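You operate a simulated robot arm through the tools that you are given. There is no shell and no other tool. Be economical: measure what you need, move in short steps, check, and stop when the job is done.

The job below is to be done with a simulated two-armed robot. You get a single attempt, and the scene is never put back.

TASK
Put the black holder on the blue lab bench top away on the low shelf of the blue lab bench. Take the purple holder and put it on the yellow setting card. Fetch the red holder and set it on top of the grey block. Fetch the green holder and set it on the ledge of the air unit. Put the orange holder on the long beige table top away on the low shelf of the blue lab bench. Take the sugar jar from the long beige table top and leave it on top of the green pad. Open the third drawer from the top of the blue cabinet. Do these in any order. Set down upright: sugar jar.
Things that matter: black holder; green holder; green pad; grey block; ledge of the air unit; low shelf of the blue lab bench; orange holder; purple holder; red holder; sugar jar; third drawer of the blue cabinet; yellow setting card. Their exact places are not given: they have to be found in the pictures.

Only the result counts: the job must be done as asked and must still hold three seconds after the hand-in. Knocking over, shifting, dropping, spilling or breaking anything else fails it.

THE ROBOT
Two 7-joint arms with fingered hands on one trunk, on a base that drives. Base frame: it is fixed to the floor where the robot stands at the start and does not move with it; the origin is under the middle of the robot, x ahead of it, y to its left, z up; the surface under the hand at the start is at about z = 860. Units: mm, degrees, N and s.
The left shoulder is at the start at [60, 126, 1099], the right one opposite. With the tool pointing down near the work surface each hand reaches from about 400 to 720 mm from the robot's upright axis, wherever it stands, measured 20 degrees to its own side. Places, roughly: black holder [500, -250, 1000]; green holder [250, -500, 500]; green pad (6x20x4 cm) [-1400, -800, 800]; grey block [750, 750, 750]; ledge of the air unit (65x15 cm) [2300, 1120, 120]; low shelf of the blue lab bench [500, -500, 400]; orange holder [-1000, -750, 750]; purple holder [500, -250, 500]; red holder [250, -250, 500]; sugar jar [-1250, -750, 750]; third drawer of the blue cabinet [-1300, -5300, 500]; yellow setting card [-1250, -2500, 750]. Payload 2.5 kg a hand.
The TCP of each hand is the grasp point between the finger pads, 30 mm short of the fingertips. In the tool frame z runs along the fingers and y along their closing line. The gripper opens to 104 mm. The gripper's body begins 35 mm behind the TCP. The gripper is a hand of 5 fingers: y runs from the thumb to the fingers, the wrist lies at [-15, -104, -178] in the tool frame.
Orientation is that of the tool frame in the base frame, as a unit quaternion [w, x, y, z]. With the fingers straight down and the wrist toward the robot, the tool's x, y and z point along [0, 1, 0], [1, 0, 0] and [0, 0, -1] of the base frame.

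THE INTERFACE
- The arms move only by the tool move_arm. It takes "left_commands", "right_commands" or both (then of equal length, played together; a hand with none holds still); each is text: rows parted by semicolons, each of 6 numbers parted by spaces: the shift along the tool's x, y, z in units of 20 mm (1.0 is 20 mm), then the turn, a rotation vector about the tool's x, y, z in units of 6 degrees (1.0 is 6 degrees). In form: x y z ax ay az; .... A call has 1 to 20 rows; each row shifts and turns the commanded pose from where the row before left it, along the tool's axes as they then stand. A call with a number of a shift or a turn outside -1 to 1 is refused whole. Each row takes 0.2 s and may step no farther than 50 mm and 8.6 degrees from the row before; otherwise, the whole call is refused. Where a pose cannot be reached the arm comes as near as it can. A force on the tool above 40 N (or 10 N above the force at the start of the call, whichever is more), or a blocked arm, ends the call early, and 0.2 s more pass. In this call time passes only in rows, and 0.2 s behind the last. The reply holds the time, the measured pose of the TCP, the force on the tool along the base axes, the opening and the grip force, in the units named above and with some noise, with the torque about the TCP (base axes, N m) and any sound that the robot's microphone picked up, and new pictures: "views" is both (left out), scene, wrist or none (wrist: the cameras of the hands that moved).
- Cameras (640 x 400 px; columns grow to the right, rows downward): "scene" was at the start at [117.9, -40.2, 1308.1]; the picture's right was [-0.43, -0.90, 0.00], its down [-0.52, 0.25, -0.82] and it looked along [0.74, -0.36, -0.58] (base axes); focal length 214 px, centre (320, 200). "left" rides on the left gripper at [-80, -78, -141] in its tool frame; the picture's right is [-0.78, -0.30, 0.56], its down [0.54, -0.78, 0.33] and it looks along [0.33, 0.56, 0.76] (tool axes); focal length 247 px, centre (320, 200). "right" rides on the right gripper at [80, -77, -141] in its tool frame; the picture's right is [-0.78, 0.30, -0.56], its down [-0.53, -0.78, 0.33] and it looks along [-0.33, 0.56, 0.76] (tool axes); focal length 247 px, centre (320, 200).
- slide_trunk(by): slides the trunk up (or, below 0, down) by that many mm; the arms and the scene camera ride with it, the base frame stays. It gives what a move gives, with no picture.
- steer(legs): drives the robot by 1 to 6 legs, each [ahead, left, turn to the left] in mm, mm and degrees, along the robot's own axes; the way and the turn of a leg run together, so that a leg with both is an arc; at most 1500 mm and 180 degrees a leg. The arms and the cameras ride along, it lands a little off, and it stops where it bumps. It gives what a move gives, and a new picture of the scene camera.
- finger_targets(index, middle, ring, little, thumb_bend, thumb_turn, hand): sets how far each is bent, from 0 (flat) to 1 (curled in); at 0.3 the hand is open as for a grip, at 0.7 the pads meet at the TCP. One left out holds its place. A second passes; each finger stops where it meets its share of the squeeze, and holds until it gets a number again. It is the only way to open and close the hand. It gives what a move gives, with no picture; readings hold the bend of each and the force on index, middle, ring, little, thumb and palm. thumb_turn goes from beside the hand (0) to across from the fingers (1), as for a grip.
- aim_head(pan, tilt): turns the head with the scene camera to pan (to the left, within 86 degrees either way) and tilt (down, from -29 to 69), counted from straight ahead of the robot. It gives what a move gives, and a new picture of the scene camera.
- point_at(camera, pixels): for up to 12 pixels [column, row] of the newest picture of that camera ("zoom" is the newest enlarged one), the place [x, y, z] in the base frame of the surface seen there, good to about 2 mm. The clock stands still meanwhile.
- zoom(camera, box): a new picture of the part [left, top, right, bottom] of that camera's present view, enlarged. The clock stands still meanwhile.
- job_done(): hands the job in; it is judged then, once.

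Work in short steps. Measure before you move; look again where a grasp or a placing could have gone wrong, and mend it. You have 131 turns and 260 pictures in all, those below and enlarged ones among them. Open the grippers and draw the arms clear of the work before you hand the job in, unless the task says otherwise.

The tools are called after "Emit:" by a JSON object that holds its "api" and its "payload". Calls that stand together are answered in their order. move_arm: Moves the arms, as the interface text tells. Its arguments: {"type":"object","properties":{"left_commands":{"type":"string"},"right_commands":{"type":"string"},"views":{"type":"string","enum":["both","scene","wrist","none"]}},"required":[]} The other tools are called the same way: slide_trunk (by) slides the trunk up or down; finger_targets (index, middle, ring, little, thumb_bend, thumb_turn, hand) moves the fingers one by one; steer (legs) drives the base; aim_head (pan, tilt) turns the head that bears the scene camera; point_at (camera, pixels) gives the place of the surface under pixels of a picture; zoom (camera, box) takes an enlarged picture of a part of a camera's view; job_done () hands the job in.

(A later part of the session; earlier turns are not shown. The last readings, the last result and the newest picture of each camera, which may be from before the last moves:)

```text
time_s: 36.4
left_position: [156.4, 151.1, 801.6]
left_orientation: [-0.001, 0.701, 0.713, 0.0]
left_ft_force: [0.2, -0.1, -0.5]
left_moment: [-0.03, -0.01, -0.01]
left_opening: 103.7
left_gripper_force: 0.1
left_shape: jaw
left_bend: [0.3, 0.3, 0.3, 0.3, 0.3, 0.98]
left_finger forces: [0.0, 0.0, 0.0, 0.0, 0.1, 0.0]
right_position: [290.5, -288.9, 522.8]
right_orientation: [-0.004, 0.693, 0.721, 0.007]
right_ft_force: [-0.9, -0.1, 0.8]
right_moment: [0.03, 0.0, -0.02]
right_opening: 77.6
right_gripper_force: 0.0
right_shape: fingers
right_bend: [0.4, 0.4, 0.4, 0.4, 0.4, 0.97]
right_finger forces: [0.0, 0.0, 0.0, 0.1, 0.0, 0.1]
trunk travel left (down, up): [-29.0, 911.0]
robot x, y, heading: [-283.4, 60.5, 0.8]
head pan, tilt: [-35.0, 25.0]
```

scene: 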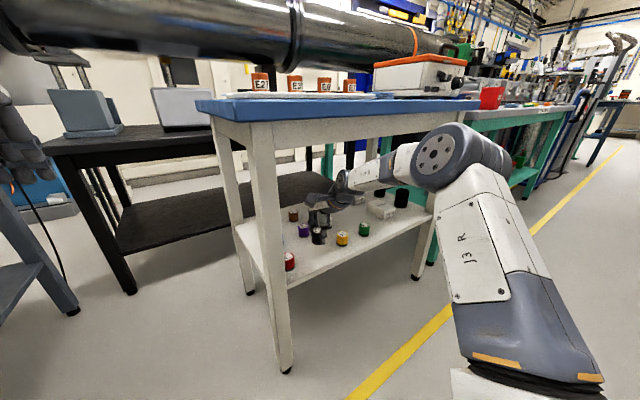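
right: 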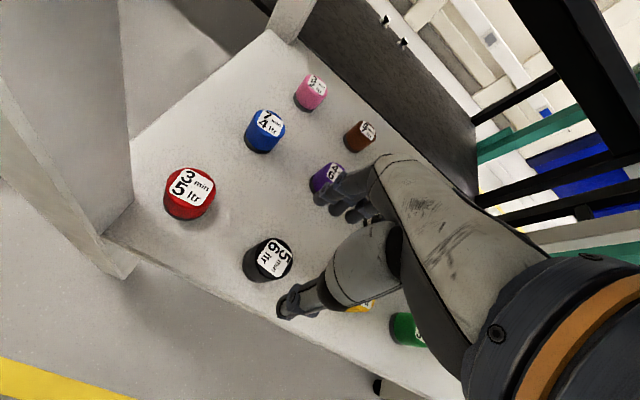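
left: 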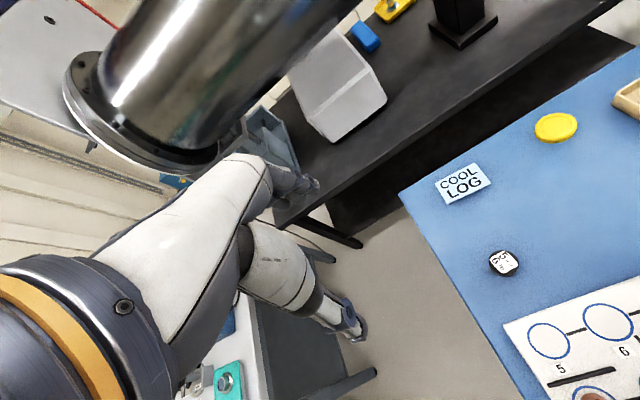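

The black holder stands on the shelf at (260,262) in the wrist picture. Next is the purple one at about (412,-309). I tilt the hand 15° forward so the wrist stays low under the apron, go down a little, and drive in 122 mm.

Emit:
{"api": "move_arm", "payload": {"right_commands": "0 0 0 -0.83 0 0; 0 0 0 -0.83 0 0; 0 0 0 -0.83 0 0; 0 -0.26 0.96 0 0 0", "views": "none"}}

Emit:
{"api": "steer", "payload": {"legs": [[121, -22, 0]]}}

Emit:
{"api": "zoom", "payload": {"camera": "right", "box": [0, 0, 640, 400]}}

```text
time_s: 37.4
left_position: [154.7, 150.5, 801.0]
left_orientation: [0.001, 0.7, 0.714, 0.0]
left_ft_force: [0.6, -0.7, -0.6]
left_moment: [-0.01, 0.01, 0.01]
left_opening: 103.8
left_gripper_force: 0.1
left_shape: jaw
left_bend: [0.3, 0.3, 0.3, 0.3, 0.3, 0.98]
left_finger forces: [0.0, 0.0, 0.1, 0.0, 0.1, 0.0]
right_position: [288.9, -288.9, 503.0]
right_orientation: [0.085, 0.688, 0.714, 0.1]
right_ft_force: [-0.6, -0.2, 0.1]
right_moment: [0.0, 0.01, -0.03]
right_opening: 77.4
right_gripper_force: 0.2
right_shape: fingers
right_bend: [0.4, 0.4, 0.4, 0.4, 0.4, 0.97]
right_finger forces: [0.0, 0.0, 0.0, 0.0, 0.0, 0.0]
trunk travel left (down, up): [-29.0, 911.0]
robot x, y, heading: [-284.2, 63.7, 1.0]
head pan, tilt: [-35.0, 25.0]
```

```text
time_s: 38.6
left_position: [276.5, 130.6, 800.9]
left_orientation: [0.0, 0.701, 0.713, 0.001]
left_ft_force: [0.5, -0.5, 1.3]
left_moment: [0.03, 0.0, 0.04]
left_opening: 103.5
left_gripper_force: 0.0
left_shape: jaw
left_bend: [0.3, 0.3, 0.3, 0.3, 0.3, 0.98]
left_finger forces: [0.0, 0.1, 0.0, 0.0, 0.1, 0.1]
right_position: [409.7, -310.1, 503.1]
right_orientation: [0.085, 0.689, 0.713, 0.099]
right_ft_force: [0.4, 0.1, 0.0]
right_moment: [0.02, 0.01, 0.02]
right_opening: 77.8
right_gripper_force: 0.0
right_shape: fingers
right_bend: [0.4, 0.4, 0.4, 0.4, 0.4, 0.97]
right_finger forces: [0.0, 0.1, 0.1, 0.1, 0.0, 0.0]
trunk travel left (down, up): [-29.0, 911.0]
robot x, y, heading: [-162.0, 46.7, 0.8]
head pan, tilt: [-35.0, 25.0]
```

scene: 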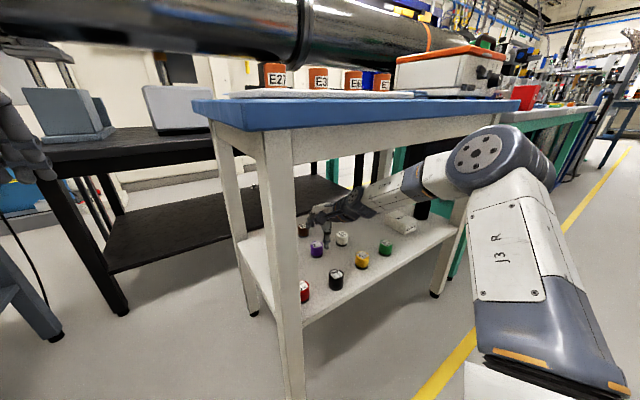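

```text
1.00 times, centred on (320, 200) of right (not enlarged: the box is as wide or as high as the picture)
```

zoom: 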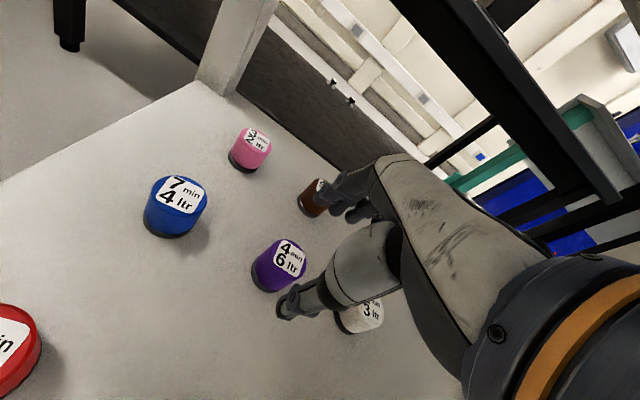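

Emit:
{"api": "point_at", "payload": {"camera": "right", "pixels": [[289, 257], [270, 270], [262, 262], [304, 262], [318, 200], [360, 310]]}}

```text
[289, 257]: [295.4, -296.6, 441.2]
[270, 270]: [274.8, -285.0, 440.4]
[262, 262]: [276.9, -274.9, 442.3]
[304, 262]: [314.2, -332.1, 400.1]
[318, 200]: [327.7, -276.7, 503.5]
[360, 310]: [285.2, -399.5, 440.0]
```

Those pixels were read on an older picture; I repeat them on the newest one.

Emit:
{"api": "point_at", "payload": {"camera": "zoom", "pixels": [[292, 255], [279, 249], [304, 266], [265, 275], [313, 183], [360, 310]]}}

```text
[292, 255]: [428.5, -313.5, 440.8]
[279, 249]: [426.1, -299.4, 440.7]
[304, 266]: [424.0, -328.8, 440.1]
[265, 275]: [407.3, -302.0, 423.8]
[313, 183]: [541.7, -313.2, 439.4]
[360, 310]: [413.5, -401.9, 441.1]
```

The purple holder's top centre is about (415,-311). I descend 56 mm with 5 mm forward, then grip.

Emit:
{"api": "move_arm", "payload": {"right_commands": "0 -0.16 0.92 0 0 0; 0 -0.16 0.92 0 0 0; 0 -0.16 0.92 0 0 0", "views": "wrist"}}

Emit:
{"api": "finger_targets", "payload": {"hand": "right", "index": 0.7, "middle": 0.7, "ring": 0.7, "little": 0.7, "thumb_bend": 0.7}}

Emit:
{"api": "move_arm", "payload": {"right_commands": "0 -0.26 -0.3 0 0 0; 0 0.26 -0.96 0 0 0; 0 0.26 -0.96 0 0 0", "views": "wrist"}}

```text
time_s: 39.5
left_position: [276.8, 129.5, 800.5]
left_orientation: [0.001, 0.701, 0.713, -0.001]
left_ft_force: [-0.1, 0.0, 0.2]
left_moment: [0.0, -0.04, -0.01]
left_opening: 103.6
left_gripper_force: 0.1
left_shape: jaw
left_bend: [0.3, 0.3, 0.3, 0.3, 0.3, 0.98]
left_finger forces: [0.0, 0.0, 0.1, 0.0, 0.0, 0.0]
right_position: [413.4, -309.4, 447.5]
right_orientation: [0.087, 0.689, 0.713, 0.1]
right_ft_force: [-0.6, 0.5, 0.2]
right_moment: [-0.03, 0.04, -0.01]
right_opening: 77.4
right_gripper_force: 0.1
right_shape: fingers
right_bend: [0.4, 0.4, 0.4, 0.4, 0.4, 0.97]
right_finger forces: [0.0, 0.1, 0.0, 0.1, 0.0, 0.1]
trunk travel left (down, up): [-29.0, 911.0]
robot x, y, heading: [-164.1, 42.6, 0.7]
head pan, tilt: [-35.0, 25.0]
```

right: 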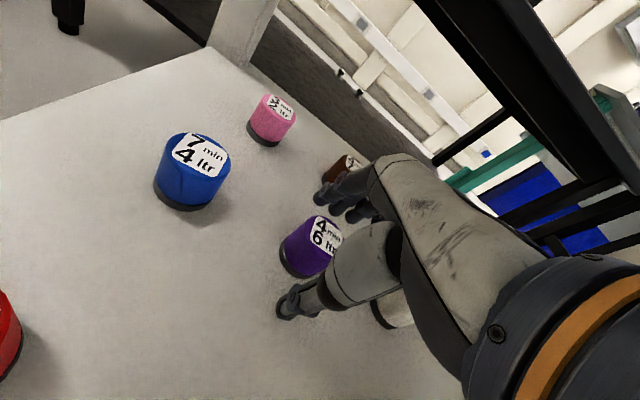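

```text
time_s: 40.5
left_position: [276.6, 131.0, 801.4]
left_orientation: [0.002, 0.701, 0.713, 0.0]
left_ft_force: [1.0, -0.9, 0.6]
left_moment: [-0.01, -0.01, 0.01]
left_opening: 103.5
left_gripper_force: 0.1
left_shape: jaw
left_bend: [0.3, 0.3, 0.3, 0.3, 0.3, 0.98]
left_finger forces: [0.0, 0.0, 0.0, 0.0, 0.0, 0.0]
right_position: [413.7, -309.9, 447.8]
right_orientation: [0.087, 0.689, 0.713, 0.1]
right_ft_force: [1.5, -1.3, 4.3]
right_moment: [-0.07, 0.01, 0.01]
right_opening: 30.6
right_gripper_force: 12.3
right_shape: fingers
right_bend: [0.61, 0.63, 0.7, 0.7, 0.58, 0.96]
right_finger forces: [5.7, 7.4, 0.1, 0.0, 11.6, 0.0]
trunk travel left (down, up): [-29.0, 911.0]
robot x, y, heading: [-165.1, 48.2, 0.6]
head pan, tilt: [-35.0, 25.0]
```

```text
time_s: 41.2
left_position: [275.9, 130.2, 800.1]
left_orientation: [0.002, 0.701, 0.713, 0.0]
left_ft_force: [-0.5, -0.9, 0.5]
left_moment: [0.0, -0.02, -0.01]
left_opening: 103.6
left_gripper_force: 0.1
left_shape: jaw
left_bend: [0.3, 0.3, 0.3, 0.3, 0.3, 0.98]
left_finger forces: [0.0, 0.1, 0.0, 0.1, 0.0, 0.0]
right_position: [407.3, -310.3, 493.7]
right_orientation: [0.086, 0.689, 0.712, 0.099]
right_ft_force: [0.3, -0.4, -1.5]
right_moment: [-0.01, 0.02, 0.01]
right_opening: 30.7
right_gripper_force: 11.5
right_shape: fingers
right_bend: [0.62, 0.64, 0.7, 0.7, 0.58, 0.95]
right_finger forces: [5.1, 6.6, 0.1, 0.0, 11.6, 0.0]
trunk travel left (down, up): [-29.0, 911.0]
robot x, y, heading: [-165.3, 41.6, 0.6]
head pan, tilt: [-35.0, 25.0]
```

right: 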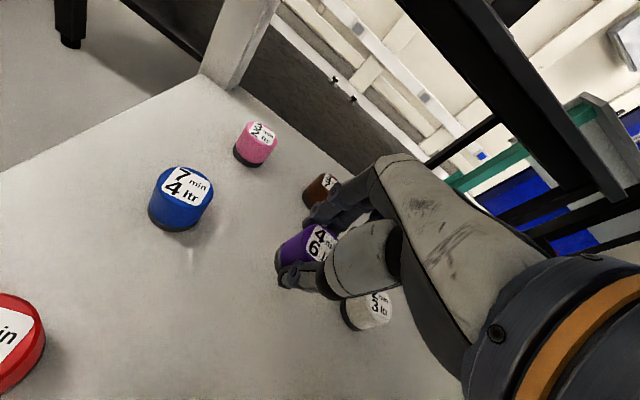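

The purple holder is held and lifted. I raise 10 mm more, back out of the bench, and raise the trunk.

Emit:
{"api": "move_arm", "payload": {"right_commands": "0 0.13 -0.48 0 0 0", "views": "none"}}

Emit:
{"api": "steer", "payload": {"legs": [[-450, 0, 0]]}}

Emit:
{"api": "slide_trunk", "payload": {"by": 400}}

Emit:
{"api": "steer", "payload": {"legs": [[0, 0, -130]]}}

Emit:
{"api": "aim_head", "payload": {"pan": 0, "tilt": 25}}

```text
time_s: 41.6
left_position: [276.2, 130.1, 800.3]
left_orientation: [0.001, 0.701, 0.713, 0.0]
left_ft_force: [0.0, 0.3, 0.1]
left_moment: [0.0, 0.01, 0.02]
left_opening: 103.5
left_gripper_force: 0.0
left_shape: jaw
left_bend: [0.3, 0.3, 0.3, 0.3, 0.3, 0.98]
left_finger forces: [0.0, 0.1, 0.0, 0.0, 0.1, 0.1]
right_position: [407.4, -309.6, 502.1]
right_orientation: [0.085, 0.689, 0.713, 0.1]
right_ft_force: [-0.4, 0.2, -1.0]
right_moment: [0.0, 0.0, 0.0]
right_opening: 30.6
right_gripper_force: 11.6
right_shape: fingers
right_bend: [0.62, 0.64, 0.7, 0.7, 0.58, 0.95]
right_finger forces: [5.1, 6.6, 0.0, 0.0, 11.6, 0.1]
trunk travel left (down, up): [-29.0, 911.0]
robot x, y, heading: [-161.5, 46.6, 1.1]
head pan, tilt: [-35.0, 25.0]
```

```text
time_s: 44.4
left_position: [-176.2, 121.3, 799.9]
left_orientation: [0.001, 0.701, 0.713, -0.001]
left_ft_force: [0.4, 0.3, -0.3]
left_moment: [0.0, 0.01, 0.02]
left_opening: 103.7
left_gripper_force: 0.0
left_shape: jaw
left_bend: [0.3, 0.3, 0.3, 0.3, 0.3, 0.98]
left_finger forces: [0.1, 0.1, 0.1, 0.1, 0.0, 0.0]
right_position: [-45.0, -317.9, 502.2]
right_orientation: [0.086, 0.689, 0.713, 0.099]
right_ft_force: [0.4, 0.0, -0.4]
right_moment: [-0.01, 0.01, 0.01]
right_opening: 30.4
right_gripper_force: 12.3
right_shape: fingers
right_bend: [0.62, 0.64, 0.7, 0.7, 0.58, 0.95]
right_finger forces: [5.0, 6.6, 0.0, 0.0, 11.5, 0.0]
trunk travel left (down, up): [-29.0, 911.0]
robot x, y, heading: [-616.6, 37.8, 1.1]
head pan, tilt: [-35.0, 25.0]
```

scene: 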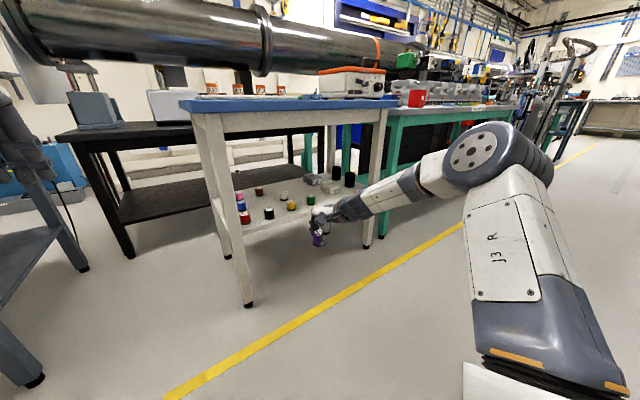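

```text
time_s: 48.2
left_position: [-175.9, 121.9, 1200.7]
left_orientation: [0.001, 0.701, 0.713, -0.001]
left_ft_force: [0.2, -0.1, -0.4]
left_moment: [0.0, -0.01, -0.01]
left_opening: 103.8
left_gripper_force: 0.1
left_shape: jaw
left_bend: [0.3, 0.3, 0.3, 0.3, 0.3, 0.98]
left_finger forces: [0.0, 0.1, 0.0, 0.0, 0.1, 0.1]
right_position: [-44.8, -317.1, 901.5]
right_orientation: [0.086, 0.689, 0.713, 0.1]
right_ft_force: [-0.8, -0.1, -2.2]
right_moment: [0.01, 0.02, -0.01]
right_opening: 30.5
right_gripper_force: 11.8
right_shape: fingers
right_bend: [0.62, 0.64, 0.7, 0.7, 0.58, 0.95]
right_finger forces: [5.1, 6.6, 0.1, 0.1, 11.4, 0.0]
trunk travel left (down, up): [-429.0, 511.0]
robot x, y, heading: [-617.6, 37.2, 0.9]
head pan, tilt: [-35.0, 25.0]
```

```text
time_s: 54.0
left_position: [-831.5, -353.9, 1200.8]
left_orientation: [-0.001, 0.943, -0.332, 0.0]
left_ft_force: [0.2, 0.5, 0.1]
left_moment: [0.01, -0.01, 0.01]
left_opening: 103.8
left_gripper_force: 0.0
left_shape: jaw
left_bend: [0.3, 0.3, 0.3, 0.3, 0.3, 0.98]
left_finger forces: [0.0, 0.1, 0.1, 0.0, 0.0, 0.1]
right_position: [-1253.1, -174.2, 901.5]
right_orientation: [0.126, 0.938, -0.322, -0.035]
right_ft_force: [-0.2, -0.5, -0.8]
right_moment: [0.0, -0.01, 0.01]
right_opening: 29.8
right_gripper_force: 10.6
right_shape: fingers
right_bend: [0.62, 0.64, 0.7, 0.7, 0.58, 0.95]
right_finger forces: [5.2, 6.3, 0.1, 0.0, 10.5, 0.0]
trunk travel left (down, up): [-429.0, 511.0]
robot x, y, heading: [-609.9, 37.9, -128.9]
head pan, tilt: [-35.0, 25.0]
```

scene: 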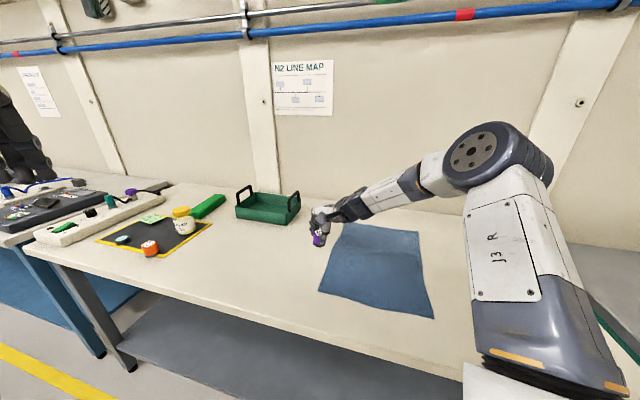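

```text
time_s: 55.0
left_position: [-831.2, -353.9, 1200.0]
left_orientation: [-0.001, 0.943, -0.332, -0.001]
left_ft_force: [-0.3, -0.5, -0.2]
left_moment: [0.04, 0.01, 0.0]
left_opening: 103.7
left_gripper_force: 0.0
left_shape: jaw
left_bend: [0.3, 0.3, 0.3, 0.3, 0.3, 0.98]
left_finger forces: [0.0, 0.1, 0.1, 0.0, 0.0, 0.0]
right_position: [-1252.7, -173.4, 902.5]
right_orientation: [0.127, 0.938, -0.322, -0.035]
right_ft_force: [0.3, 1.1, -1.0]
right_moment: [0.05, 0.01, -0.03]
right_opening: 29.5
right_gripper_force: 11.2
right_shape: fingers
right_bend: [0.62, 0.64, 0.7, 0.7, 0.58, 0.95]
right_finger forces: [5.2, 6.4, 0.0, 0.1, 10.5, 0.0]
trunk travel left (down, up): [-429.0, 511.0]
robot x, y, heading: [-615.2, 35.8, -128.8]
head pan, tilt: [0.0, 25.0]
```

scene: 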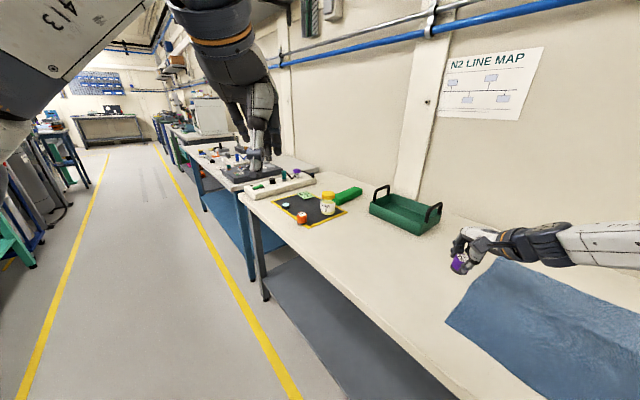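

The beige table shows the orange holder (302,218), sugar jar (328,203) and green pad (349,194). I measure them from here.

Emit:
{"api": "zoom", "payload": {"camera": "scene", "box": [200, 130, 400, 255]}}

Emit:
{"api": "point_at", "payload": {"camera": "scene", "pixels": [[302, 213], [302, 221], [328, 194], [328, 208], [340, 198], [358, 189], [305, 196], [278, 187], [400, 215], [262, 250], [240, 175], [340, 250]]}}

```text
3.20 times, centred on (300, 192) of scene
```

zoom: 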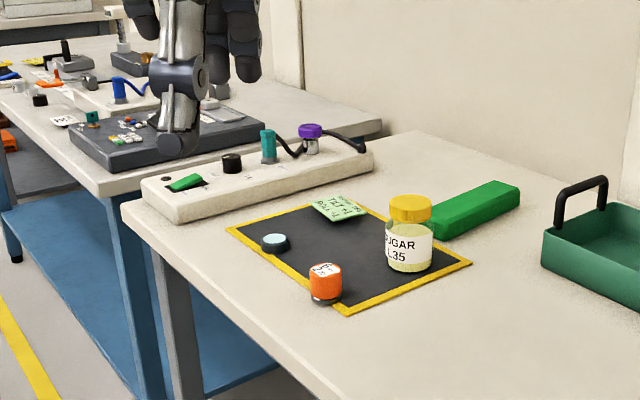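

```text
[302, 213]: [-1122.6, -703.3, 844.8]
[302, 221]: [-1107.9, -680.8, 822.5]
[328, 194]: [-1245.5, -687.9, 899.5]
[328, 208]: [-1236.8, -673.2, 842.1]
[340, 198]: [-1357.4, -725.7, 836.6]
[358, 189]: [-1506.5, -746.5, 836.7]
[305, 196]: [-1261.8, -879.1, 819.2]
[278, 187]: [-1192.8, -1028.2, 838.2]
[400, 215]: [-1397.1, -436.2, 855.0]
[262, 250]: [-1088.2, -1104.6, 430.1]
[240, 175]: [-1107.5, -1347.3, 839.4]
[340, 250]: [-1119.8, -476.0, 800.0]
```

I turn to face along the aisle, drive about 1.6 m, and look at the next tables for the yellow card.

Emit:
{"api": "steer", "payload": {"legs": [[0, 0, 39], [1450, 100, 0], [500, 0, 0]]}}

Emit:
{"api": "aim_head", "payload": {"pan": -40, "tilt": 25}}

```text
time_s: 66.5
left_position: [-453.0, -2338.7, 1201.2]
left_orientation: [0.001, 1.0, 0.0, -0.001]
left_ft_force: [-0.1, -0.7, -0.7]
left_moment: [-0.01, -0.02, 0.02]
left_opening: 103.6
left_gripper_force: 0.1
left_shape: jaw
left_bend: [0.3, 0.3, 0.3, 0.3, 0.3, 0.98]
left_finger forces: [0.0, 0.0, 0.1, 0.0, 0.1, 0.0]
right_position: [-895.2, -2462.7, 902.8]
right_orientation: [0.131, 0.991, 0.008, 0.009]
right_ft_force: [0.1, -0.7, -0.9]
right_moment: [0.01, -0.05, 0.0]
right_opening: 28.9
right_gripper_force: 10.8
right_shape: fingers
right_bend: [0.63, 0.64, 0.7, 0.7, 0.58, 0.95]
right_finger forces: [5.0, 6.4, 0.0, 0.0, 10.4, 0.1]
trunk travel left (down, up): [-429.0, 511.0]
robot x, y, heading: [-531.7, -1896.8, -90.2]
head pan, tilt: [0.0, 25.0]
```

scene: 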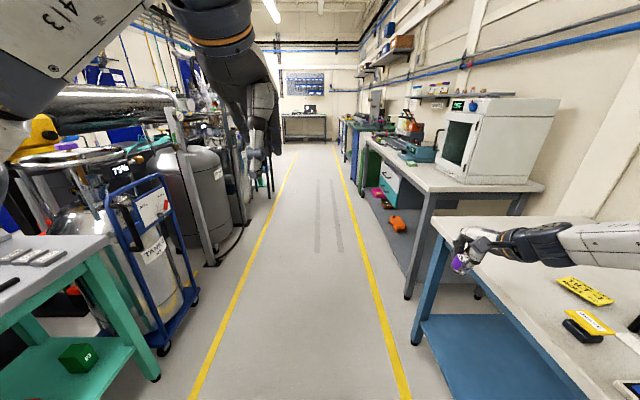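

```text
time_s: 67.6
left_position: [-454.4, -2337.9, 1200.5]
left_orientation: [0.002, 1.0, 0.001, -0.001]
left_ft_force: [-0.3, 0.7, -0.5]
left_moment: [-0.01, 0.02, -0.01]
left_opening: 103.9
left_gripper_force: 0.2
left_shape: jaw
left_bend: [0.3, 0.3, 0.3, 0.3, 0.3, 0.98]
left_finger forces: [0.1, 0.0, 0.0, 0.0, 0.0, 0.0]
right_position: [-895.9, -2463.1, 902.3]
right_orientation: [0.131, 0.991, 0.008, 0.008]
right_ft_force: [0.0, 0.0, -0.8]
right_moment: [-0.03, 0.01, 0.01]
right_opening: 28.9
right_gripper_force: 10.9
right_shape: fingers
right_bend: [0.63, 0.64, 0.7, 0.7, 0.58, 0.95]
right_finger forces: [5.1, 6.4, 0.0, 0.0, 10.3, 0.0]
trunk travel left (down, up): [-429.0, 511.0]
robot x, y, heading: [-530.8, -1896.5, -90.0]
head pan, tilt: [-40.0, 25.0]
```

scene: 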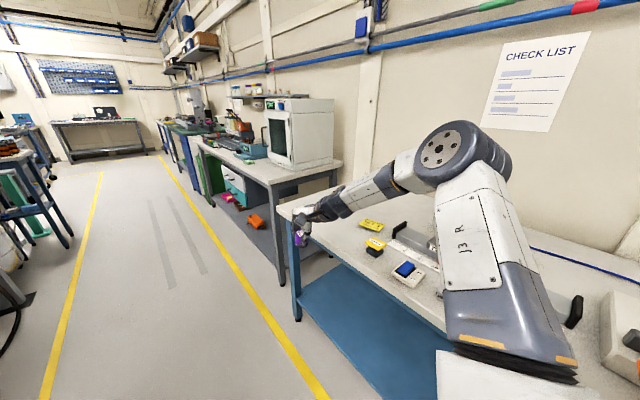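

Emit:
{"api": "zoom", "payload": {"camera": "scene", "box": [280, 180, 460, 300]}}

Emit:
{"api": "point_at", "payload": {"camera": "scene", "pixels": [[372, 225], [360, 222], [382, 228], [376, 245], [405, 268], [285, 210], [345, 215], [340, 230], [300, 225], [302, 240], [395, 245]]}}

```text
3.33 times, centred on (370, 240) of scene
```

zoom: 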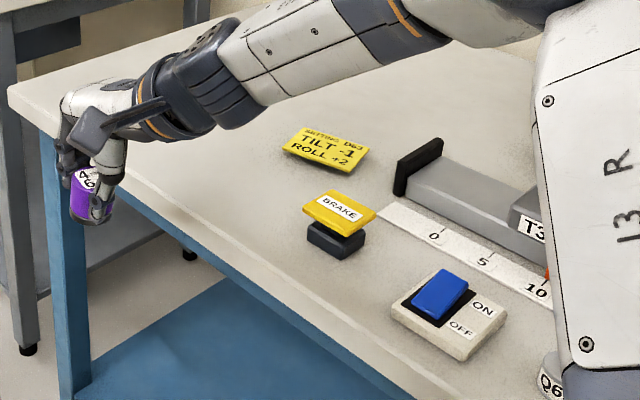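

```text
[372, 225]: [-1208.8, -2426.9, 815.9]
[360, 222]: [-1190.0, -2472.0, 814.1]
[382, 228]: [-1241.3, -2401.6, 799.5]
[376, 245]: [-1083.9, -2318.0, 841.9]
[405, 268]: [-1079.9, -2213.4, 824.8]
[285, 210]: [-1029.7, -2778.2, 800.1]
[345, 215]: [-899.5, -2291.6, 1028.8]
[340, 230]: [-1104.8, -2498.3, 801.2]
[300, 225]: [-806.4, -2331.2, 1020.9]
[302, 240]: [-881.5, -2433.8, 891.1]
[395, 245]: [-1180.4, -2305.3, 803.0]
```

The yellow setting card ("TILT -1 ROLL +2") is at zoom (325,150). I measure its corners exactly.

Emit:
{"api": "point_at", "payload": {"camera": "zoom", "pixels": [[302, 130], [366, 151], [347, 171], [286, 150], [325, 150], [340, 222], [372, 208], [304, 208], [340, 193], [400, 180], [240, 150], [250, 200]]}}

```text
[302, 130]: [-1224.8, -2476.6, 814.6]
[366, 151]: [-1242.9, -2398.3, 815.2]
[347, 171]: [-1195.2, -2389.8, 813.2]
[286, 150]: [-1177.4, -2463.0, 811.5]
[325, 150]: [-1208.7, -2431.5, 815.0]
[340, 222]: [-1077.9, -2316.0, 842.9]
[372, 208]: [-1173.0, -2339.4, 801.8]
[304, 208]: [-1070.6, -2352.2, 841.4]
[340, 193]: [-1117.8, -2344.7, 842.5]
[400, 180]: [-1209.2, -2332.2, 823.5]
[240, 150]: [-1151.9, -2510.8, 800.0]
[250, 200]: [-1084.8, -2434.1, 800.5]
```

The card's centre is (-1210,-2432), top at 815. I raise the trunk 120 mm for clearance, turn 60° right, and strafe so the hand comes above the card.

Emit:
{"api": "slide_trunk", "payload": {"by": 120}}

Emit:
{"api": "steer", "payload": {"legs": [[0, 0, -60], [280, 491, 0]]}}

Emit:
{"api": "aim_head", "payload": {"pan": -25, "tilt": 45}}

Emit:
{"api": "zoom", "payload": {"camera": "right", "box": [0, 0, 640, 400]}}

```text
time_s: 69.1
left_position: [-452.5, -2338.4, 1320.2]
left_orientation: [0.0, 1.0, 0.0, -0.001]
left_ft_force: [-0.3, -0.1, -0.2]
left_moment: [-0.03, -0.04, -0.02]
left_opening: 103.5
left_gripper_force: 0.0
left_shape: jaw
left_bend: [0.3, 0.3, 0.3, 0.3, 0.3, 0.98]
left_finger forces: [0.0, 0.1, 0.0, 0.0, 0.0, 0.0]
right_position: [-896.1, -2461.2, 1021.8]
right_orientation: [0.131, 0.991, 0.008, 0.009]
right_ft_force: [-0.2, 1.0, -1.9]
right_moment: [0.0, 0.01, -0.02]
right_opening: 29.0
right_gripper_force: 11.4
right_shape: fingers
right_bend: [0.63, 0.64, 0.7, 0.7, 0.58, 0.95]
right_finger forces: [5.1, 6.5, 0.1, 0.0, 10.3, 0.0]
trunk travel left (down, up): [-549.0, 391.0]
robot x, y, heading: [-528.1, -1904.1, -90.1]
head pan, tilt: [-40.0, 25.0]
```

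```text
time_s: 75.0
left_position: [-882.1, -2742.2, 1320.1]
left_orientation: [0.0, 0.863, -0.505, -0.001]
left_ft_force: [-1.0, 0.2, 1.3]
left_moment: [0.02, 0.0, -0.02]
left_opening: 103.8
left_gripper_force: 0.0
left_shape: jaw
left_bend: [0.3, 0.3, 0.3, 0.3, 0.3, 0.98]
left_finger forces: [0.0, 0.0, 0.0, 0.1, 0.1, 0.0]
right_position: [-1206.8, -2418.9, 1021.3]
right_orientation: [0.118, 0.86, -0.493, -0.059]
right_ft_force: [-0.6, 0.0, -0.5]
right_moment: [0.01, -0.03, 0.02]
right_opening: 28.5
right_gripper_force: 10.4
right_shape: fingers
right_bend: [0.63, 0.64, 0.7, 0.7, 0.59, 0.95]
right_finger forces: [5.1, 6.3, 0.0, 0.0, 10.0, 0.1]
trunk travel left (down, up): [-549.0, 391.0]
robot x, y, heading: [-541.8, -2459.6, -150.6]
head pan, tilt: [-40.0, 25.0]
```

scene: 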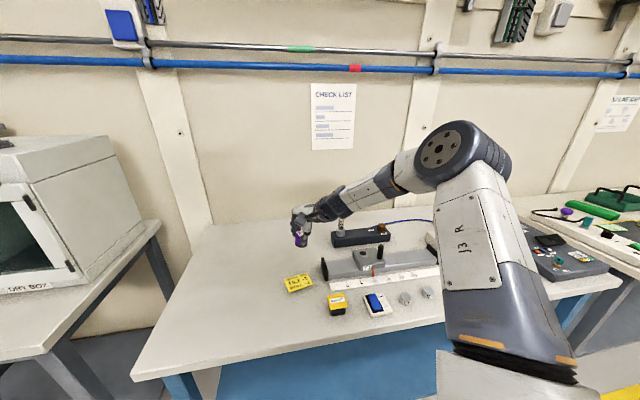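

```text
time_s: 75.8
left_position: [-881.2, -2742.0, 1319.4]
left_orientation: [0.001, 0.864, -0.504, 0.0]
left_ft_force: [1.0, 0.3, 0.2]
left_moment: [0.02, -0.01, -0.04]
left_opening: 104.0
left_gripper_force: 0.0
left_shape: jaw
left_bend: [0.3, 0.3, 0.3, 0.3, 0.3, 0.98]
left_finger forces: [0.1, 0.1, 0.1, 0.0, 0.0, 0.0]
right_position: [-1205.8, -2417.3, 1022.5]
right_orientation: [0.118, 0.86, -0.493, -0.058]
right_ft_force: [0.4, 0.0, -0.8]
right_moment: [-0.02, -0.03, -0.01]
right_opening: 28.8
right_gripper_force: 10.8
right_shape: fingers
right_bend: [0.63, 0.64, 0.7, 0.7, 0.59, 0.95]
right_finger forces: [5.1, 6.4, 0.0, 0.0, 10.0, 0.0]
trunk travel left (down, up): [-549.0, 391.0]
robot x, y, heading: [-534.3, -2457.1, -151.2]
head pan, tilt: [-25.0, 45.0]
```

scene: 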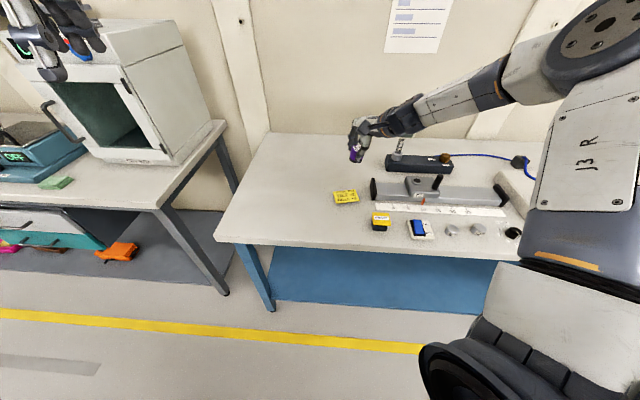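

```text
1.00 times, centred on (320, 200) of right (not enlarged: the box is as wide or as high as the picture)
```

zoom: 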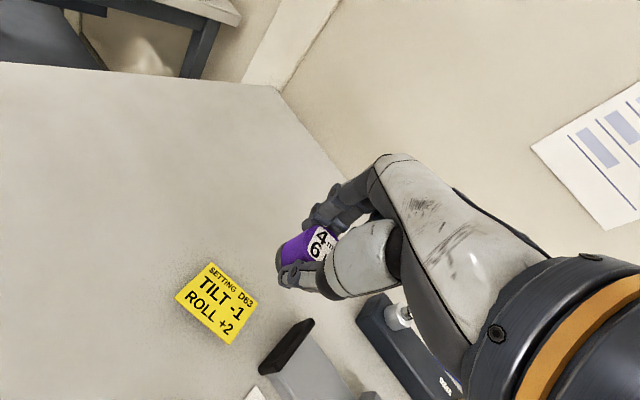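

I re-measure the card and the rail's dark end from the wrist picture.

Emit:
{"api": "point_at", "payload": {"camera": "zoom", "pixels": [[215, 304], [212, 266], [252, 300], [230, 342], [178, 296], [305, 325], [265, 370], [290, 275], [318, 240]]}}

Emit:
{"api": "zoom", "payload": {"camera": "scene", "box": [300, 110, 460, 240]}}

```text
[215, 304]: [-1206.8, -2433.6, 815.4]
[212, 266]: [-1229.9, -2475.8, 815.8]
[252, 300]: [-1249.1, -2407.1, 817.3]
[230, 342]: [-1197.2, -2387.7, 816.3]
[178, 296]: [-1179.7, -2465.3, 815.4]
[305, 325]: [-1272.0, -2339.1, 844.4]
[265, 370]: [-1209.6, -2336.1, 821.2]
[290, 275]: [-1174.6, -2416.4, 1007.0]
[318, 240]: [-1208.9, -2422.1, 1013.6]
```

```text
3.08 times, centred on (380, 175) of scene
```

zoom: 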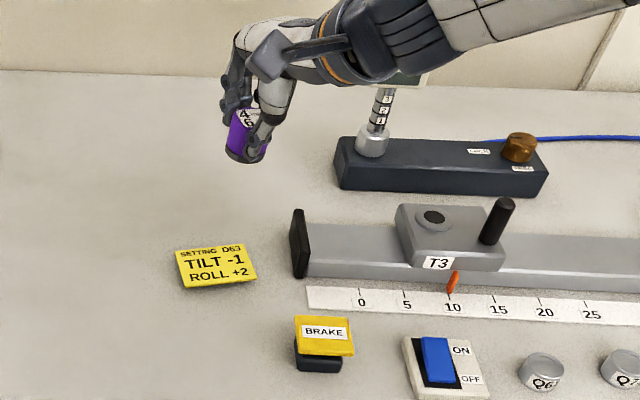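

The card's centre is (-1213,-2432) at z=815. I shift onto it, come down 140 mm, and check before the last part.

Emit:
{"api": "move_arm", "payload": {"right_commands": "0.42 0.63 0.17 0 0 0; -0.01 -0.26 0.965 0 0 0; -0.01 -0.26 0.965 0 0 0; -0.01 -0.26 0.965 0 0 0; -0.01 -0.26 0.965 0 0 0; -0.01 -0.26 0.965 0 0 0; -0.01 -0.26 0.965 0 0 0; -0.01 -0.26 0.965 0 0 0", "views": "wrist"}}

Emit:
{"api": "zoom", "payload": {"camera": "scene", "box": [300, 140, 420, 240]}}

```text
time_s: 77.6
left_position: [-882.4, -2742.3, 1320.0]
left_orientation: [0.0, 0.863, -0.505, -0.001]
left_ft_force: [0.3, -0.3, 0.5]
left_moment: [-0.01, -0.02, -0.02]
left_opening: 103.9
left_gripper_force: 0.1
left_shape: jaw
left_bend: [0.3, 0.3, 0.3, 0.3, 0.3, 0.98]
left_finger forces: [0.0, 0.0, 0.0, 0.0, 0.0, 0.0]
right_position: [-1202.4, -2431.7, 885.7]
right_orientation: [0.09, 0.865, -0.492, -0.037]
right_ft_force: [0.2, -0.5, -0.7]
right_moment: [0.04, 0.01, -0.02]
right_opening: 28.3
right_gripper_force: 11.1
right_shape: fingers
right_bend: [0.63, 0.64, 0.7, 0.7, 0.59, 0.95]
right_finger forces: [5.1, 6.4, 0.1, 0.0, 9.9, 0.0]
right hand out of reach, approached as far as the arm can: row 8
trunk travel left (down, up): [-549.0, 391.0]
robot x, y, heading: [-534.7, -2457.9, -150.6]
head pan, tilt: [-25.0, 45.0]
```

right: 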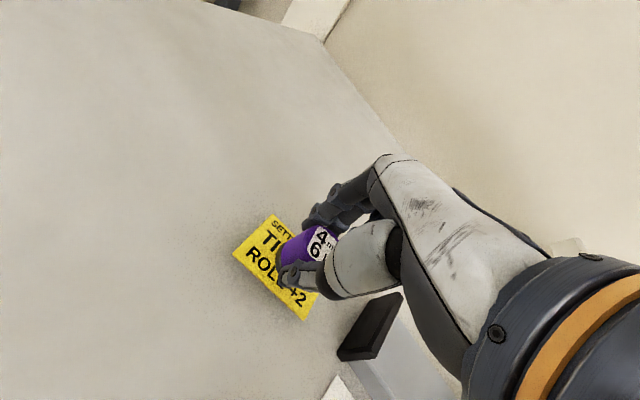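

```text
4.00 times, centred on (360, 190) of scene
```

zoom: 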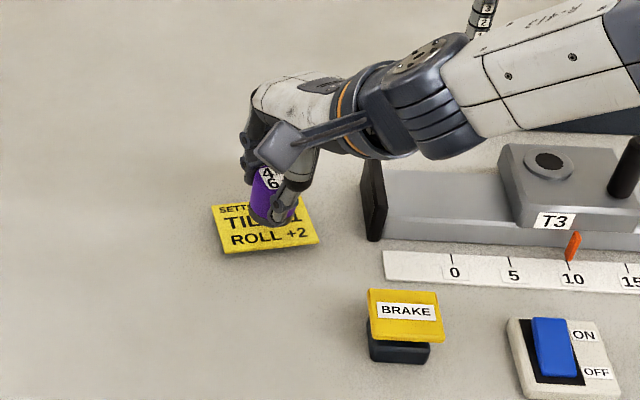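

The arm met its reach limit at z=886, so I shift the base about 10 mm and lower the trunk for the last part.

Emit:
{"api": "steer", "payload": {"legs": [[9, -5, 0]]}}

Emit:
{"api": "slide_trunk", "payload": {"by": -16}}

Emit:
{"api": "zoom", "payload": {"camera": "right", "box": [200, 140, 440, 340]}}

Emit:
{"api": "zoom", "payload": {"camera": "scene", "box": [320, 150, 420, 220]}}

```text
time_s: 78.3
left_position: [-893.6, -2742.5, 1319.2]
left_orientation: [0.0, 0.864, -0.504, 0.0]
left_ft_force: [-0.3, -0.1, 0.6]
left_moment: [0.01, -0.02, -0.02]
left_opening: 103.6
left_gripper_force: 0.0
left_shape: jaw
left_bend: [0.3, 0.3, 0.3, 0.3, 0.3, 0.98]
left_finger forces: [0.0, 0.0, 0.1, 0.0, 0.0, 0.0]
right_position: [-1213.0, -2430.9, 884.9]
right_orientation: [0.09, 0.866, -0.491, -0.036]
right_ft_force: [0.3, -0.5, -1.0]
right_moment: [-0.04, 0.01, 0.02]
right_opening: 28.4
right_gripper_force: 11.0
right_shape: fingers
right_bend: [0.63, 0.64, 0.7, 0.7, 0.59, 0.95]
right_finger forces: [5.1, 6.3, 0.1, 0.1, 10.0, 0.0]
trunk travel left (down, up): [-549.0, 391.0]
robot x, y, heading: [-545.0, -2455.6, -150.7]
head pan, tilt: [-25.0, 45.0]
```

scene: 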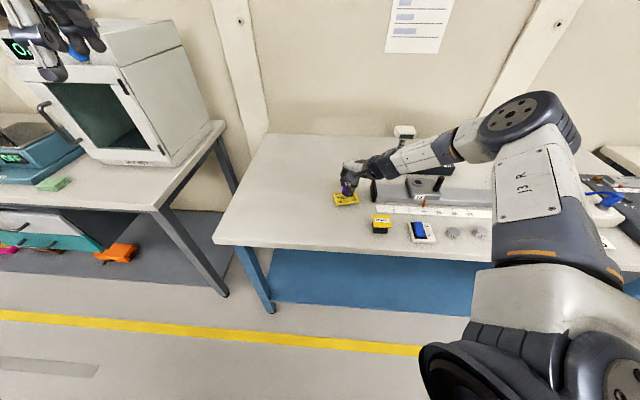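

```text
time_s: 79.0
left_position: [-891.3, -2741.2, 1304.5]
left_orientation: [0.001, 0.863, -0.505, 0.0]
left_ft_force: [-0.3, 0.7, -0.5]
left_moment: [-0.01, -0.04, 0.0]
left_opening: 103.9
left_gripper_force: 0.2
left_shape: jaw
left_bend: [0.3, 0.3, 0.3, 0.3, 0.3, 0.98]
left_finger forces: [0.0, 0.0, 0.0, 0.0, 0.1, 0.1]
right_position: [-1212.4, -2430.6, 870.5]
right_orientation: [0.09, 0.866, -0.491, -0.036]
right_ft_force: [0.9, 0.1, -1.1]
right_moment: [0.01, -0.01, 0.0]
right_opening: 28.4
right_gripper_force: 10.6
right_shape: fingers
right_bend: [0.63, 0.64, 0.7, 0.7, 0.59, 0.95]
right_finger forces: [5.1, 6.4, 0.1, 0.1, 10.0, 0.0]
trunk travel left (down, up): [-533.0, 407.0]
robot x, y, heading: [-545.7, -2459.1, -150.5]
head pan, tilt: [-25.0, 45.0]
```

```text
2.00 times, centred on (320, 240) of right
```

zoom: 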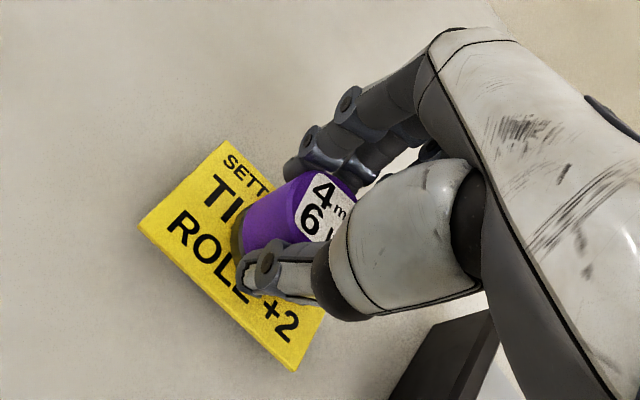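

```text
5.71 times, centred on (370, 185) of scene
```

zoom: 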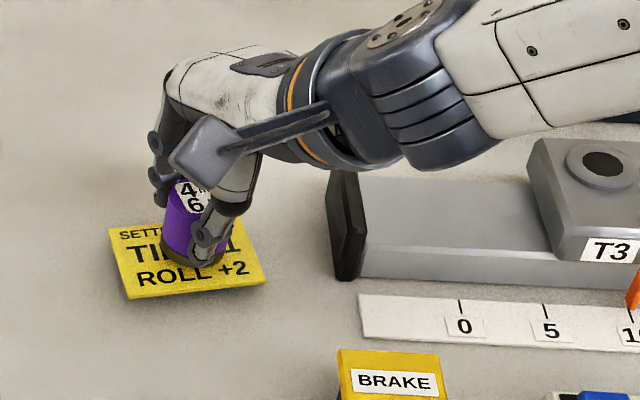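

It is still a few mm above the card. I lower 6 mm, watching the force.

Emit:
{"api": "slide_trunk", "payload": {"by": -6}}

Emit:
{"api": "zoom", "payload": {"camera": "scene", "box": [320, 160, 390, 210]}}

```text
time_s: 79.5
left_position: [-892.1, -2742.3, 1297.4]
left_orientation: [0.001, 0.864, -0.504, -0.001]
left_ft_force: [0.0, -0.4, -0.6]
left_moment: [-0.01, 0.01, 0.02]
left_opening: 103.9
left_gripper_force: 0.0
left_shape: jaw
left_bend: [0.3, 0.3, 0.3, 0.3, 0.3, 0.98]
left_finger forces: [0.0, 0.0, 0.0, 0.0, 0.0, 0.0]
right_position: [-1213.0, -2431.1, 863.4]
right_orientation: [0.09, 0.866, -0.491, -0.037]
right_ft_force: [-1.0, -0.2, 0.8]
right_moment: [0.03, -0.02, -0.02]
right_opening: 28.3
right_gripper_force: 11.0
right_shape: fingers
right_bend: [0.63, 0.64, 0.7, 0.7, 0.59, 0.95]
right_finger forces: [5.4, 6.7, 0.0, 0.0, 10.3, 0.0]
trunk travel left (down, up): [-527.0, 413.0]
robot x, y, heading: [-550.5, -2461.2, -150.5]
head pan, tilt: [-25.0, 45.0]
```

```text
8.00 times, centred on (355, 185) of scene
```

zoom: 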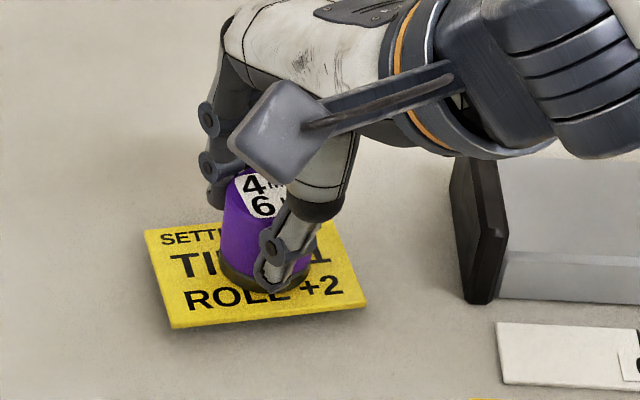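

The force has turned upward, so it touches the card. I open the hand and raise the trunk straight up.

Emit:
{"api": "finger_targets", "payload": {"hand": "right", "index": 0.4, "middle": 0.4, "ring": 0.4, "little": 0.4, "thumb_bend": 0.4}}

Emit:
{"api": "slide_trunk", "payload": {"by": 180}}

Emit:
{"api": "zoom", "payload": {"camera": "scene", "box": [280, 140, 440, 300]}}

```text
time_s: 80.5
left_position: [-891.8, -2741.5, 1298.9]
left_orientation: [0.0, 0.863, -0.505, -0.001]
left_ft_force: [-0.6, 0.2, 0.2]
left_moment: [-0.01, 0.02, 0.02]
left_opening: 103.6
left_gripper_force: 0.1
left_shape: jaw
left_bend: [0.3, 0.3, 0.3, 0.3, 0.3, 0.98]
left_finger forces: [0.0, 0.0, 0.1, 0.1, 0.0, 0.0]
right_position: [-1212.8, -2430.3, 864.2]
right_orientation: [0.089, 0.866, -0.49, -0.034]
right_ft_force: [0.0, 0.2, 0.5]
right_moment: [0.0, 0.0, 0.02]
right_opening: 77.7
right_gripper_force: 0.0
right_shape: fingers
right_bend: [0.4, 0.4, 0.4, 0.4, 0.4, 0.97]
right_finger forces: [0.0, 0.0, 0.1, 0.0, 0.0, 0.0]
trunk travel left (down, up): [-527.0, 413.0]
robot x, y, heading: [-544.7, -2459.1, -150.7]
head pan, tilt: [-25.0, 45.0]
```

```text
time_s: 82.5
left_position: [-893.0, -2741.5, 1478.2]
left_orientation: [0.001, 0.863, -0.505, -0.001]
left_ft_force: [0.5, 0.6, -0.4]
left_moment: [0.03, 0.01, -0.01]
left_opening: 103.7
left_gripper_force: 0.1
left_shape: jaw
left_bend: [0.3, 0.3, 0.3, 0.3, 0.3, 0.98]
left_finger forces: [0.1, 0.1, 0.0, 0.1, 0.1, 0.0]
right_position: [-1213.1, -2430.4, 1043.2]
right_orientation: [0.089, 0.866, -0.491, -0.036]
right_ft_force: [-0.2, 0.0, -0.1]
right_moment: [0.0, 0.04, -0.01]
right_opening: 77.5
right_gripper_force: 0.1
right_shape: fingers
right_bend: [0.4, 0.4, 0.4, 0.4, 0.4, 0.97]
right_finger forces: [0.0, 0.1, 0.1, 0.0, 0.0, 0.0]
trunk travel left (down, up): [-707.0, 233.0]
robot x, y, heading: [-547.6, -2459.5, -150.8]
head pan, tilt: [-25.0, 45.0]
```

```text
2.50 times, centred on (360, 220) of scene
```

zoom: 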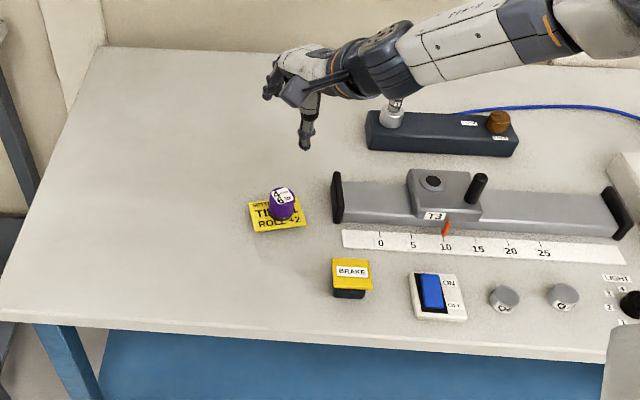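

The purple holder stands on the card. Now the drawer: I back off from the table, turn along the aisle and drive toward y≈-4800.

Emit:
{"api": "steer", "payload": {"legs": [[-200, 0, 0], [0, 0, 60], [1450, 50, 0], [800, 0, 0]]}}

Emit:
{"api": "aim_head", "payload": {"pan": -40, "tilt": 30}}

```text
time_s: 97.6
left_position: [-324.2, -5079.4, 1478.5]
left_orientation: [0.001, 1.0, -0.017, 0.0]
left_ft_force: [-0.5, -0.2, 0.7]
left_moment: [-0.02, -0.03, 0.01]
left_opening: 103.7
left_gripper_force: 0.1
left_shape: jaw
left_bend: [0.3, 0.3, 0.3, 0.3, 0.3, 0.98]
left_finger forces: [0.0, 0.0, 0.1, 0.0, 0.0, 0.1]
right_position: [-756.7, -5190.2, 1043.4]
right_orientation: [0.095, 0.995, -0.004, 0.012]
right_ft_force: [-0.2, 0.5, 0.3]
right_moment: [0.03, -0.01, 0.03]
right_opening: 77.6
right_gripper_force: 0.1
right_shape: fingers
right_bend: [0.4, 0.4, 0.4, 0.4, 0.4, 0.97]
right_finger forces: [0.0, 0.0, 0.1, 0.1, 0.1, 0.0]
trunk travel left (down, up): [-707.0, 233.0]
robot x, y, heading: [-386.2, -4637.8, -92.2]
head pan, tilt: [-25.0, 45.0]
```

scene: 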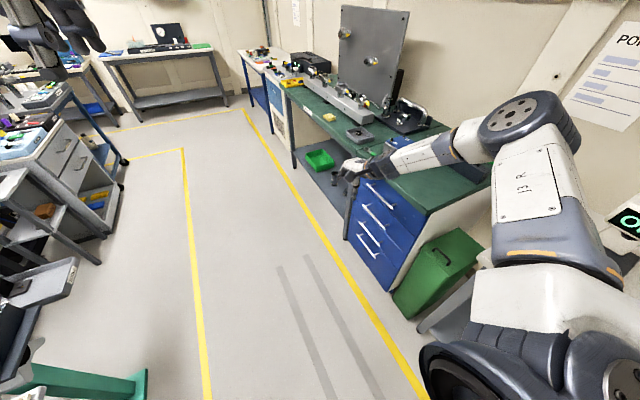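

```text
time_s: 98.4
left_position: [-323.5, -5078.6, 1478.4]
left_orientation: [0.001, 1.0, -0.017, 0.0]
left_ft_force: [0.4, 0.1, -0.9]
left_moment: [0.01, 0.04, 0.0]
left_opening: 103.8
left_gripper_force: 0.1
left_shape: jaw
left_bend: [0.3, 0.3, 0.3, 0.3, 0.3, 0.98]
left_finger forces: [0.0, 0.0, 0.0, 0.0, 0.0, 0.0]
right_position: [-757.0, -5189.4, 1043.6]
right_orientation: [0.095, 0.995, -0.004, 0.012]
right_ft_force: [0.3, -0.5, 0.3]
right_moment: [-0.03, 0.01, 0.0]
right_opening: 77.5
right_gripper_force: 0.0
right_shape: fingers
right_bend: [0.4, 0.4, 0.4, 0.4, 0.4, 0.97]
right_finger forces: [0.0, 0.0, 0.0, 0.0, 0.0, 0.0]
trunk travel left (down, up): [-707.0, 233.0]
robot x, y, heading: [-385.0, -4635.1, -92.0]
head pan, tilt: [-40.0, 30.0]
```

scene: 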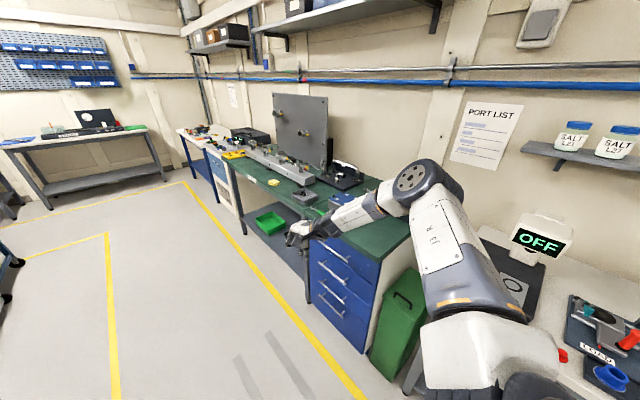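

The blue cabinet with four drawers is at (335,290). I enlarge it and measure the handles.

Emit:
{"api": "zoom", "payload": {"camera": "scene", "box": [280, 220, 440, 360]}}

Emit:
{"api": "point_at", "payload": {"camera": "scene", "pixels": [[333, 250], [333, 270], [332, 291], [332, 308], [345, 300], [319, 282], [310, 245], [360, 350], [345, 315], [395, 280]]}}

```text
2.86 times, centred on (360, 290) of scene
```

zoom: 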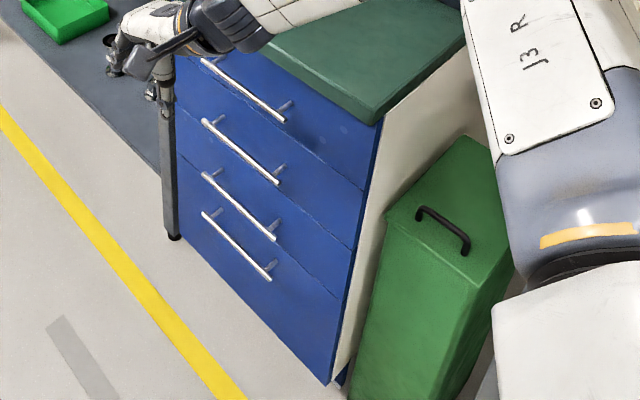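

```text
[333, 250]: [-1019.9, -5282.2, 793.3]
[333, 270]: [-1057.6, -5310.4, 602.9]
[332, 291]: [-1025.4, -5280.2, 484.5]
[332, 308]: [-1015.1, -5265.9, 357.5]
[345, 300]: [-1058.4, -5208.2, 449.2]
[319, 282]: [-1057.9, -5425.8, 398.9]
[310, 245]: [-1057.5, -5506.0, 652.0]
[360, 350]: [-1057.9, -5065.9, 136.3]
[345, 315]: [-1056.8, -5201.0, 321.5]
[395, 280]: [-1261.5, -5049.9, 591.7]
```

I measure the third handle's bar precisely in the enlarged picture.

Emit:
{"api": "point_at", "payload": {"camera": "zoom", "pixels": [[240, 206], [207, 177], [273, 237], [240, 151], [240, 247], [240, 86], [269, 224], [222, 176], [255, 219]]}}

```text
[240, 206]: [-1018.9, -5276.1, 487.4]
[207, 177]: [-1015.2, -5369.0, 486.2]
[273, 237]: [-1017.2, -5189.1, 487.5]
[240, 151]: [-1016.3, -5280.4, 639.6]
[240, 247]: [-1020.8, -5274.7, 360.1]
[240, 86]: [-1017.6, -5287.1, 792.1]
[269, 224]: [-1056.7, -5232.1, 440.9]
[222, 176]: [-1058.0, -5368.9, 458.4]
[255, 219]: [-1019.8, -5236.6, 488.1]
```

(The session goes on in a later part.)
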